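You operate a simulated robot arm through the tools that you are given. There is no shell and no other tool. Be economical: measure what you need, move in short steps, check, and stop when the job is done.

Carry out the task below with a simulated robot arm. There is one attempt and no reset: what you move stays moved.

TASK
Press the dock button to switch it off.

It is judged by the outcome, as a careful person would: the job done as asked, and still so three seconds after it is handed in. It fails if anything else is knocked over, pushed out of place, dropped, spilled or broken.

THE ROBOT
A 7-joint arm with a two-finger parallel gripper, fixed in place. Base frame: the origin is at the foot of the arm, x ahead of it, y to its left, z up; the work surface is at about z = 2.1. Lengths are in cm, angles in degrees, forces in N, time in s.
With the tool pointing down near the work surface it reaches from about 22 to 60 cm from the base axis. Its first joint turns from -66.0 to 66.0 degrees. Payload 2.5 kg.
Tool frame: the origin (TCP) lies between the finger pads and is the grasp point; the fingertips stand 2.3 cm ahead of it; z points along the fingers, y is the line along which they close. The gripper opens to 9.4 cm. The fingers are 3.8 cm wide and 1 cm thick; the gripper's body (5.4 by 9.6 cm) begins 3.9 cm behind the TCP.
Orientation is told as [roll, pitch, yaw] about the base's x, y, z axes, in that order, counted from this pose: with the fingers straight down and closing along the base's y, the tool's x points along the base's -x, its y along +y and its z along -z.

THE INTERFACE
- The arm moves only by the tool send_rows. Its argument "targets" is a list that holds one entry, the list of rows, each a list of 7 numbers: the shift along the base's x, y, z in cm, then the turn, a rotation vector about the base's x, y, z in degrees, then the gripper command, from -1 (shut) to 1 (fully open), values between in proportion. In form: [[[tx, ty, tz, wx, wy, wz, claw], ...]]. A call has 1 to 20 rows; each row is the pose to reach, as a shift and turn from the pose commanded when the call began. A row lasts 0.2 s, in which the tool goes at most 5 cm and 8.6 degrees; a call with a longer step from one row to the next is refused whole, and so is a gripper value outside its range. A pose out of reach is approached as far as the arm can. The call stops where the force on the tool passes 40 N (or 10 N more than at its start, if that is more) or the arm is blocked; 0.2 s more then pass. The fingers move at their own pace (about 10.8 cm/s each) and stop on an object; they squeeze with about 38 N. The grip force told is the motor's: it shows also when the fingers shut on nothing. Time passes only in rows, and 0.2 s behind the last, so rows that repeat a pose let the fingers close. It gives the time, the measured TCP pose, the force on the tool (base axes), the opening and the grip force at its end, in the units of the frame above (readings bear some noise), and new pictures: "views" is both (left out), scene, wrist or none.
- Cameras (640 x 400 px; columns grow to the right, rows downward): "scene" is fixed at [9.91, -39.36, 55.29]; the picture's right is [0.94, -0.35, 0.00], its down [-0.18, -0.48, -0.86] and it looks along [0.30, 0.80, -0.52] (base axes); focal length 311 px, centre (320, 200). "wrist" rides on the gripper at [-3.9, 0, -4.4] in the tool frame; the picture's right is [0.00, -1.00, 0.00], its down [0.97, 0.00, -0.24] and it looks along [0.24, 0.00, 0.97] (tool axes); focal length 218 px, centre (320, 200).
- probe_pixels(camera, pixels): for up to 12 pixels [column, row] of the newest picture of that camera ("zoom" is the newest enlarged one), the place [x, y, z] in the base frame of the surface seen there, good to about 0.3 cm. No time passes.
- inspect(camera, box): a new picture of the part [left, top, right, bottom] of that camera's present view, enlarged. No time passes.
- job_done(): hands the job in; it is judged then, once.

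Work in short steps. Measure before you move; look again where a grasp or a placing could have gone wrong, and mend it. You have 60 turns and 120 pictures in all, the two below and enlarged ones among them. Open the gripper and draw the arm clear of the work before you hand the job in, unless the task says otherwise; then end with one line.

The tools are called after ">>>" as a command line: name --argument value ..., lists and objects as JSON in quotes. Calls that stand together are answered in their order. send_rows: Moves the arm, as the interface text tells. Its arguments: {"type":"object","properties":{"targets":{"type":"array"},"views":{"type":"string","enum":["both","scene","wrist","none"]}},"required":["targets"]} The other tools are called the same way: probe_pixels (camera, pixels) gives the place of the surface under pixels of a picture; inspect (camera, box) takes an enlarged picture of a part of a camera's view; job_done () hands the job in.

At the start:

```text
t: 0.0
tool_pos: [32.87, -8.36, 29.08]
ee_rot: [0.0, -0.1, 0.0]
contact_force: [0.4, 0.4, 0.6]
gripper_width: 9.4
grasp_force: 0.0
```

scene: 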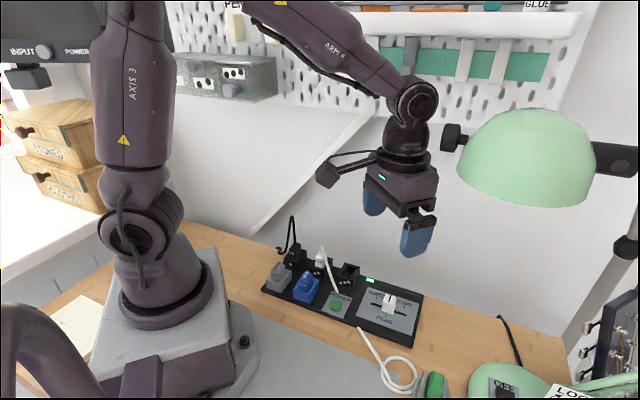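
wrist: 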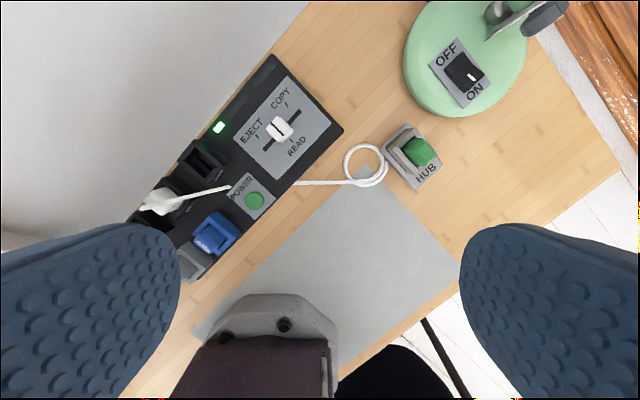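

The dock (black strip) shows a green POWER button near wrist (254,200), with a separate HUB button at (418,152). I'll enlarge both views and probe before moving.

>>> inspect --camera "wrist" --box '[120, 50, 460, 280]'

>>> inspect --camera "scene" --box '[240, 210, 460, 400]'

>>> probe_pixels --camera "wrist" --pixels '[[254, 200], [246, 195], [262, 207], [240, 205], [265, 190], [218, 127], [280, 128], [210, 235], [160, 203], [418, 152], [200, 160], [226, 189]]'

```text
1.74 times, centred on (290, 165) of wrist
```

zoom: 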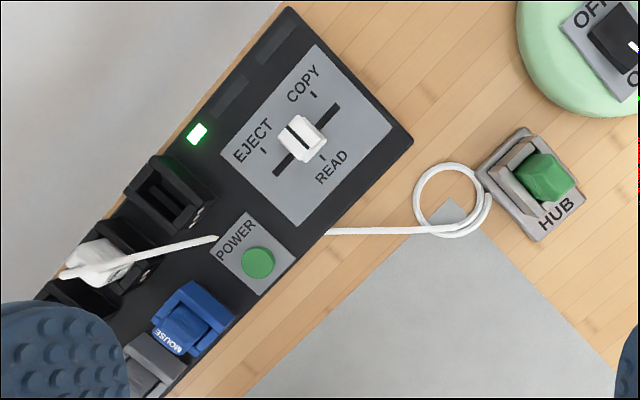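

```text
2.11 times, centred on (350, 305) of scene
```

zoom: 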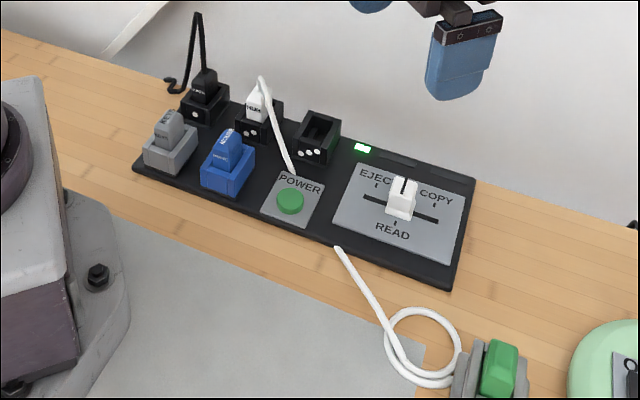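

```text
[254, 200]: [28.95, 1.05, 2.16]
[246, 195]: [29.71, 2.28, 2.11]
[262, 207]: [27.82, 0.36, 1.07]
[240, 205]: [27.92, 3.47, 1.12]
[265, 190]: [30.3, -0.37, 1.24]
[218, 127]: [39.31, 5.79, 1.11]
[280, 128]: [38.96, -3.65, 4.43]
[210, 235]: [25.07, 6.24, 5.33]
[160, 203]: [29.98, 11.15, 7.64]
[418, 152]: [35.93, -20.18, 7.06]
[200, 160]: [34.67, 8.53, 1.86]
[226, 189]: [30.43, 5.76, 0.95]
```

Checking heights from the scene camera, since the plate read lower than the stated surface.

>>> probe_pixels --camera "scene" --pixels '[[337, 304], [333, 309], [346, 296], [390, 300], [305, 285], [308, 275], [440, 330], [300, 340], [335, 280], [325, 262], [348, 270], [369, 280]]'

>>> inspect --camera "scene" --box '[290, 250, 380, 320]'

```text
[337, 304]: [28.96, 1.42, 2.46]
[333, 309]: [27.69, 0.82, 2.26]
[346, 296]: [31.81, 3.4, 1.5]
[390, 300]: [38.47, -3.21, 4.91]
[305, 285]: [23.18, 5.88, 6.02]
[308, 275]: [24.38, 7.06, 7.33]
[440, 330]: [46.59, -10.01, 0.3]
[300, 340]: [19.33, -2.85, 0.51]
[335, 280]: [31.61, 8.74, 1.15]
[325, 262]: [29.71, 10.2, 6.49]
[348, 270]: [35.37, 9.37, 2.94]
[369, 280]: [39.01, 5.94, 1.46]
```

```text
5.71 times, centred on (335, 285) of scene
```

zoom: 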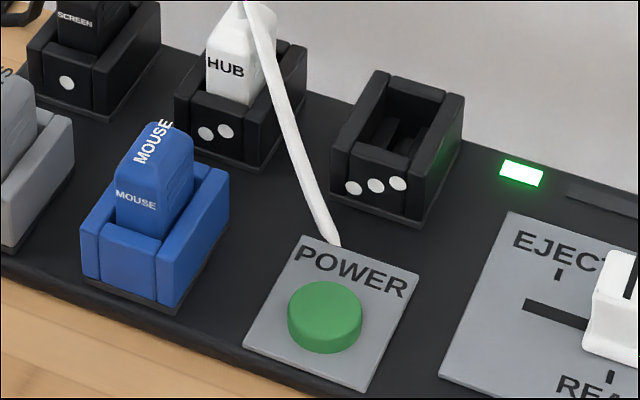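

The table is at about z 0.3. The POWER button top is at about (28.9, 1.3, 2.3), with its plate at 1.2. I'll shut the gripper and turn it -35° so the body lies across the dock, between the plugs and the slider. Then I'll move above the button.

>>> send_rows --targets '[[[-0.8, 2, 0, 0, 0, -7, -1], [-1.6, 4, -2, 0, 0, -14, -1], [-2.4, 6, -5, 0, 0, -21, -1], [-3.2, 8, -8, 0, 0, -28, -1], [-3.95, 9.7, -11, 0, 0, -35, -1], [-3.95, 9.7, -14, 0, 0, -35, -1], [-3.95, 9.7, -16, 0, 0, -35, -1], [-3.95, 9.7, -16, 0, 0, -35, -1]]]'

```text
t: 1.8
tool_pos: [29.07, 1.45, 13.13]
ee_rot: [0.0, 0.0, -35.1]
contact_force: [-0.3, -0.5, 1.4]
gripper_width: 0.01
grasp_force: 37.7
```

scene: 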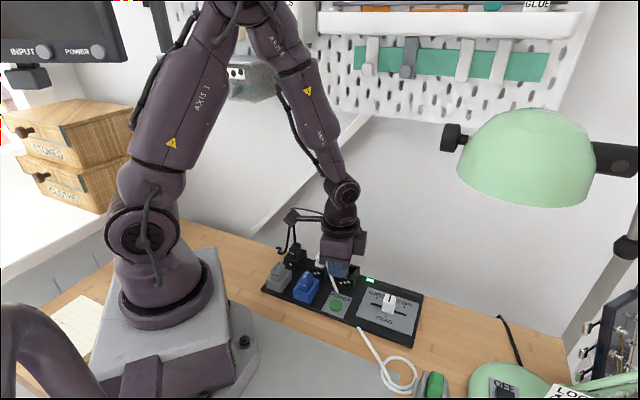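
wrist: 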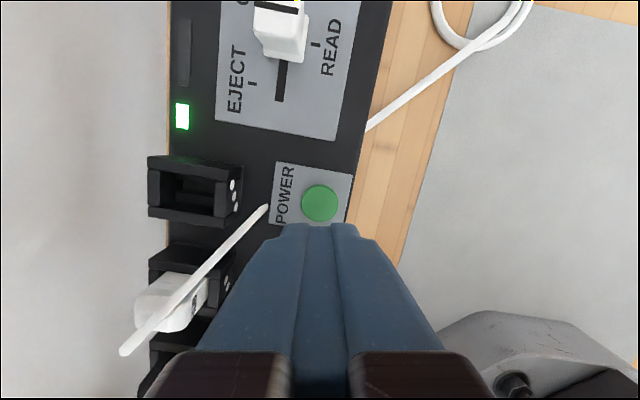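

The gripper is above the button. I'll refine the button centre (wrist 320,203) and the cable height from close up.

>>> probe_pixels --camera "wrist" --pixels '[[320, 203], [304, 203], [334, 203], [320, 188], [320, 216], [266, 208], [240, 234], [200, 275], [125, 350], [175, 300], [345, 185], [280, 170]]'

>>> inspect --camera "scene" --box '[270, 200, 410, 330]'

```text
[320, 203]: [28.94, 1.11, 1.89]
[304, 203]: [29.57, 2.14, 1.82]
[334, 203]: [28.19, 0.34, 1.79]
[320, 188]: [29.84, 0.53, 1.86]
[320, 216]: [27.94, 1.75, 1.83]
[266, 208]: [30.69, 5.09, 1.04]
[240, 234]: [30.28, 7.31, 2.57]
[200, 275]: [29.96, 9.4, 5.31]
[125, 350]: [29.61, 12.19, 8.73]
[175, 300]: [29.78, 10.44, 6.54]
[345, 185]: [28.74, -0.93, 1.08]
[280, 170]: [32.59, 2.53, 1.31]
```

```text
3.08 times, centred on (340, 265) of scene
```

zoom: 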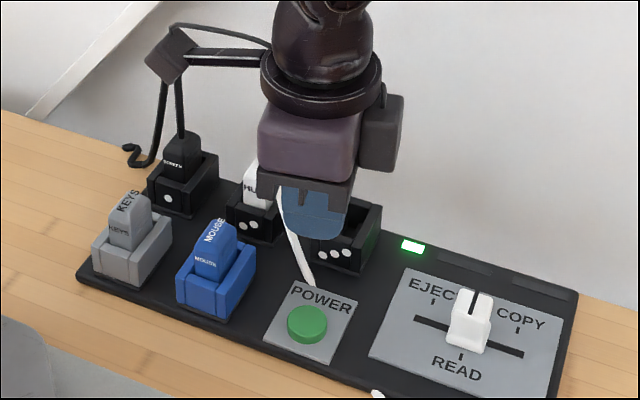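

A black box on a bracket (zoom 172,50) rides with the arm, near the SCREEN cable. I'll measure both before descending about 9 cm.

>>> probe_pixels --camera "zoom" --pixels '[[172, 52], [160, 60], [190, 50], [225, 57], [250, 58], [180, 110], [164, 100], [180, 148], [210, 30], [380, 130], [300, 60], [175, 35]]'

>>> inspect --camera "scene" --box '[265, 195, 345, 270]'

```text
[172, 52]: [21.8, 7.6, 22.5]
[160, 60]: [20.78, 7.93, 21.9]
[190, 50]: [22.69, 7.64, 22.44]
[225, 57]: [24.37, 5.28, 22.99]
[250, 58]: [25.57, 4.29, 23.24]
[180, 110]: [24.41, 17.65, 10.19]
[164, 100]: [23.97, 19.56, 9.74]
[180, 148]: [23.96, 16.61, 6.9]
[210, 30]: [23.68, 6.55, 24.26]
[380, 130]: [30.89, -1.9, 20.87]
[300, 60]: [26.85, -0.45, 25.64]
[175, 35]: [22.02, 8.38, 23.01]
```

```text
5.33 times, centred on (305, 232) of scene
```

zoom: 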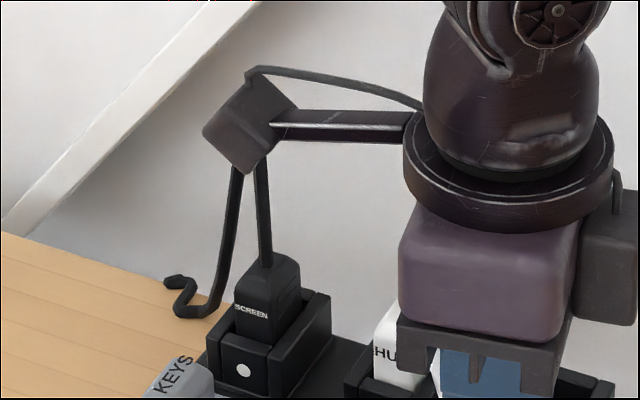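

The box will bottom out at about z 11.5, over plugs 7.5 high, and the SCREEN cable is 8 cm away, so it's clear. I'll descend to about 0.5 cm above the button with a small xy correction.

>>> send_rows --targets '[[[-0.15, -0.25, -2.5, 0, 0, 0, -1], [-0.15, -0.25, -5, 0, 0, 0, -1], [-0.15, -0.25, -7, 0, 0, 0, -1], [-0.15, -0.25, -8.4, 0, 0, 0, -1], [-0.15, -0.25, -8.4, 0, 0, 0, -1]]]'

```text
t: 3.0
tool_pos: [28.85, 1.19, 4.58]
ee_rot: [-0.1, -0.1, -35.1]
contact_force: [0.0, -0.3, 0.2]
gripper_width: 0.0
grasp_force: 37.8
```

scene: 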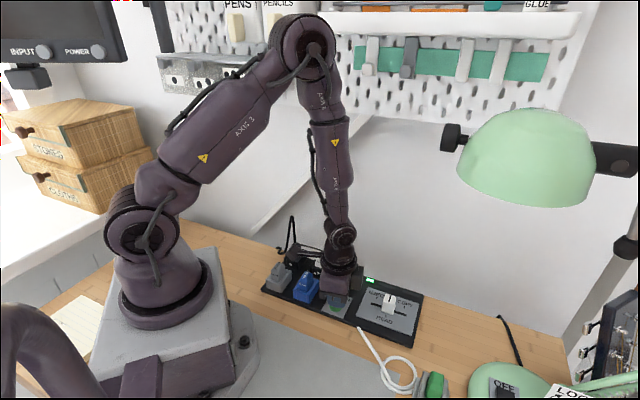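
wrist: 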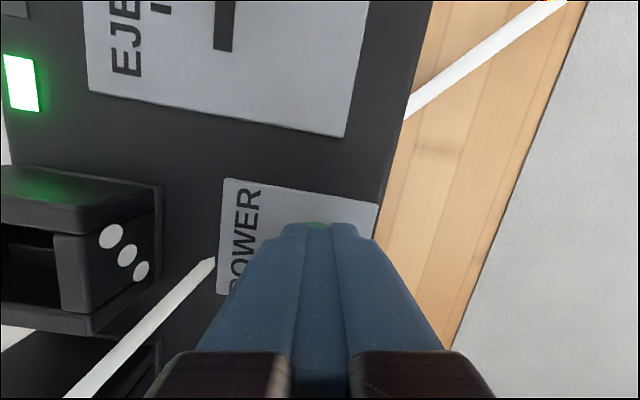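

The fingertips are about 0.4 cm over the button, with no contact, and the LED is green. I'll press down gently in small steps.

>>> send_rows --targets '[[[0, 0, -0.2, 0, 0, 0, -1], [0, 0, -0.4, 0, 0, 0, -1], [0, 0, -0.6, 0, 0, 0, -1], [0, 0, -0.7, 0, 0, 0, -1], [0, 0, -0.8, 0, 0, 0, -1]]]'

```text
t: 4.2
tool_pos: [28.85, 1.09, 4.02]
ee_rot: [0.0, 0.0, -34.9]
contact_force: [-1.8, 0.9, 6.7]
gripper_width: 0.0
grasp_force: 37.7
```

scene: 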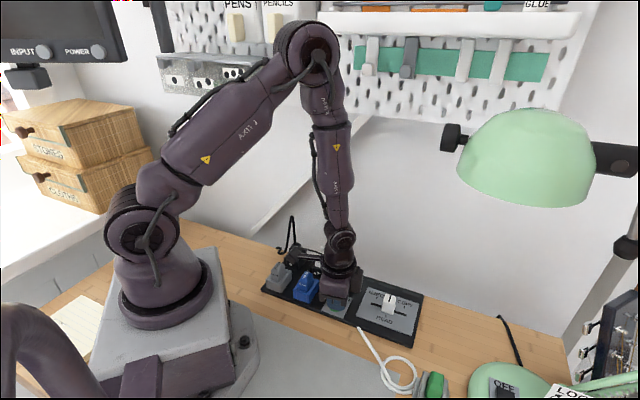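
wrist: 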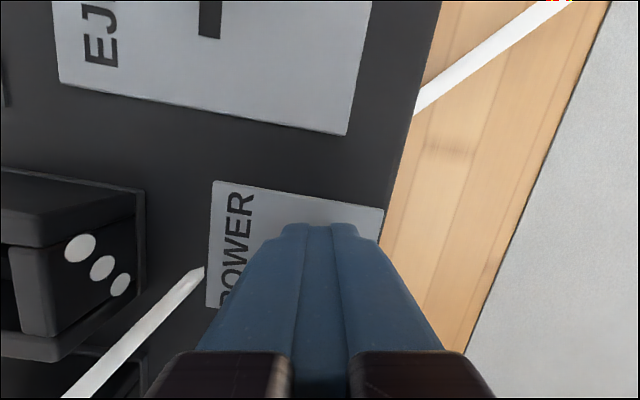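

The LED glow is gone, at 6.7 N of contact, so the press worked. I'll go straight up and then open the gripper once clear.

>>> send_rows --targets '[[[0, 0, 1, 0, 0, 0, -1], [0, 0, 4, 0, 0, 0, -1], [0, 0, 8, 0, 0, 0, -1], [0, 0, 12, 0, 0, 0, -1], [0, 0, 16, 0, 0, 0, -1], [1, -3, 20, 0, 0, 0, 0], [2, -6, 23, 0, 0, 0, 1], [3, -9, 25, 0, 0, 0, 1], [3, -9, 25, 0, 0, 0, 1], [3, -9, 25, 0, 0, 0, 1]]]'

>>> inspect --camera "scene" --box '[240, 210, 460, 400]'

```text
refused: row 6 steps farther than a row can; nothing moved
```

```text
2.11 times, centred on (350, 305) of scene
```

zoom: 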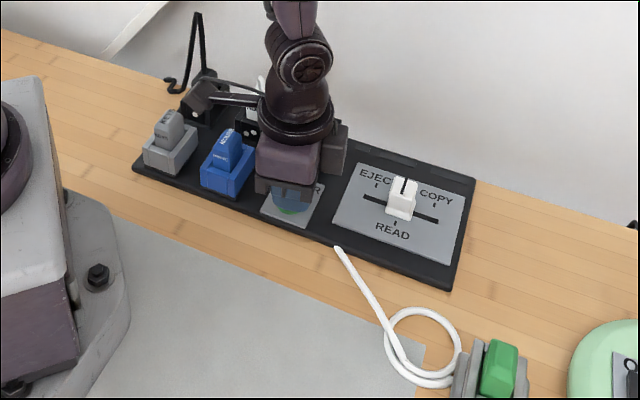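

That call was refused because one step was too long. The zoom confirms the LED is off, so I'll retreat in smaller steps.

>>> send_rows --targets '[[[0, 0, 1, 0, 0, 0, -1], [0, 0, 4, 0, 0, 0, -1], [0, 0, 8, 0, 0, 0, -1], [0, 0, 12, 0, 0, 0, -1], [0, 0, 16, 0, 0, 0, -1], [1, -2, 19, 0, 0, 0, 0], [2, -5, 22, 0, 0, 0, 1], [3, -8, 24, 0, 0, 0, 1], [3, -9, 25, 0, 0, 0, 1], [3, -9, 25, 0, 0, 0, 1]]]'

```text
t: 6.4
tool_pos: [31.81, -8.06, 28.88]
ee_rot: [0.0, 0.0, -35.0]
contact_force: [-0.9, 0.5, 0.0]
gripper_width: 9.39
grasp_force: 0.1
```

scene: 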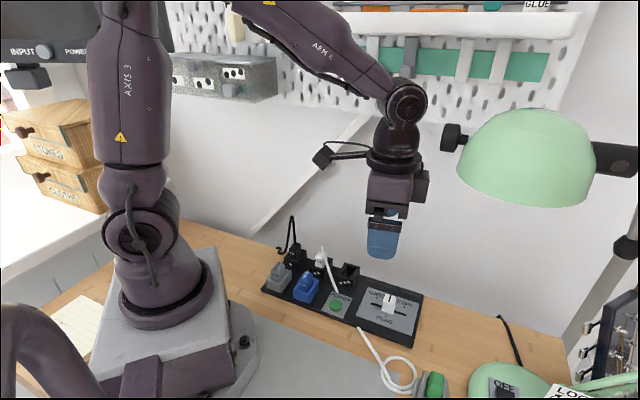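
wrist: 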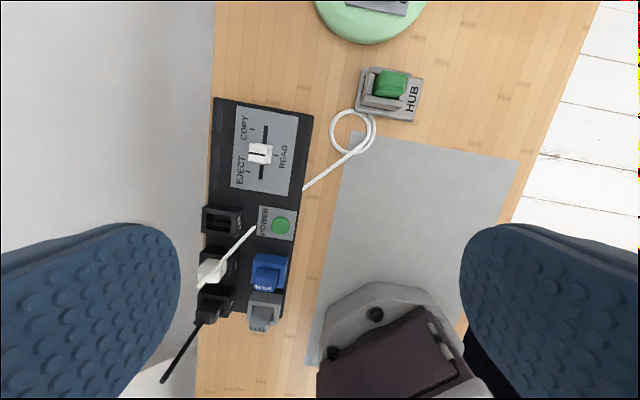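

The LED stays off after release, nothing else has moved, and the arm is clear with the gripper open. Handing in.

>>> job_done

```text
The job is handed in.
```

I pressed the dock's POWER button once; its green LED went out and stayed out, and nothing else was moved.
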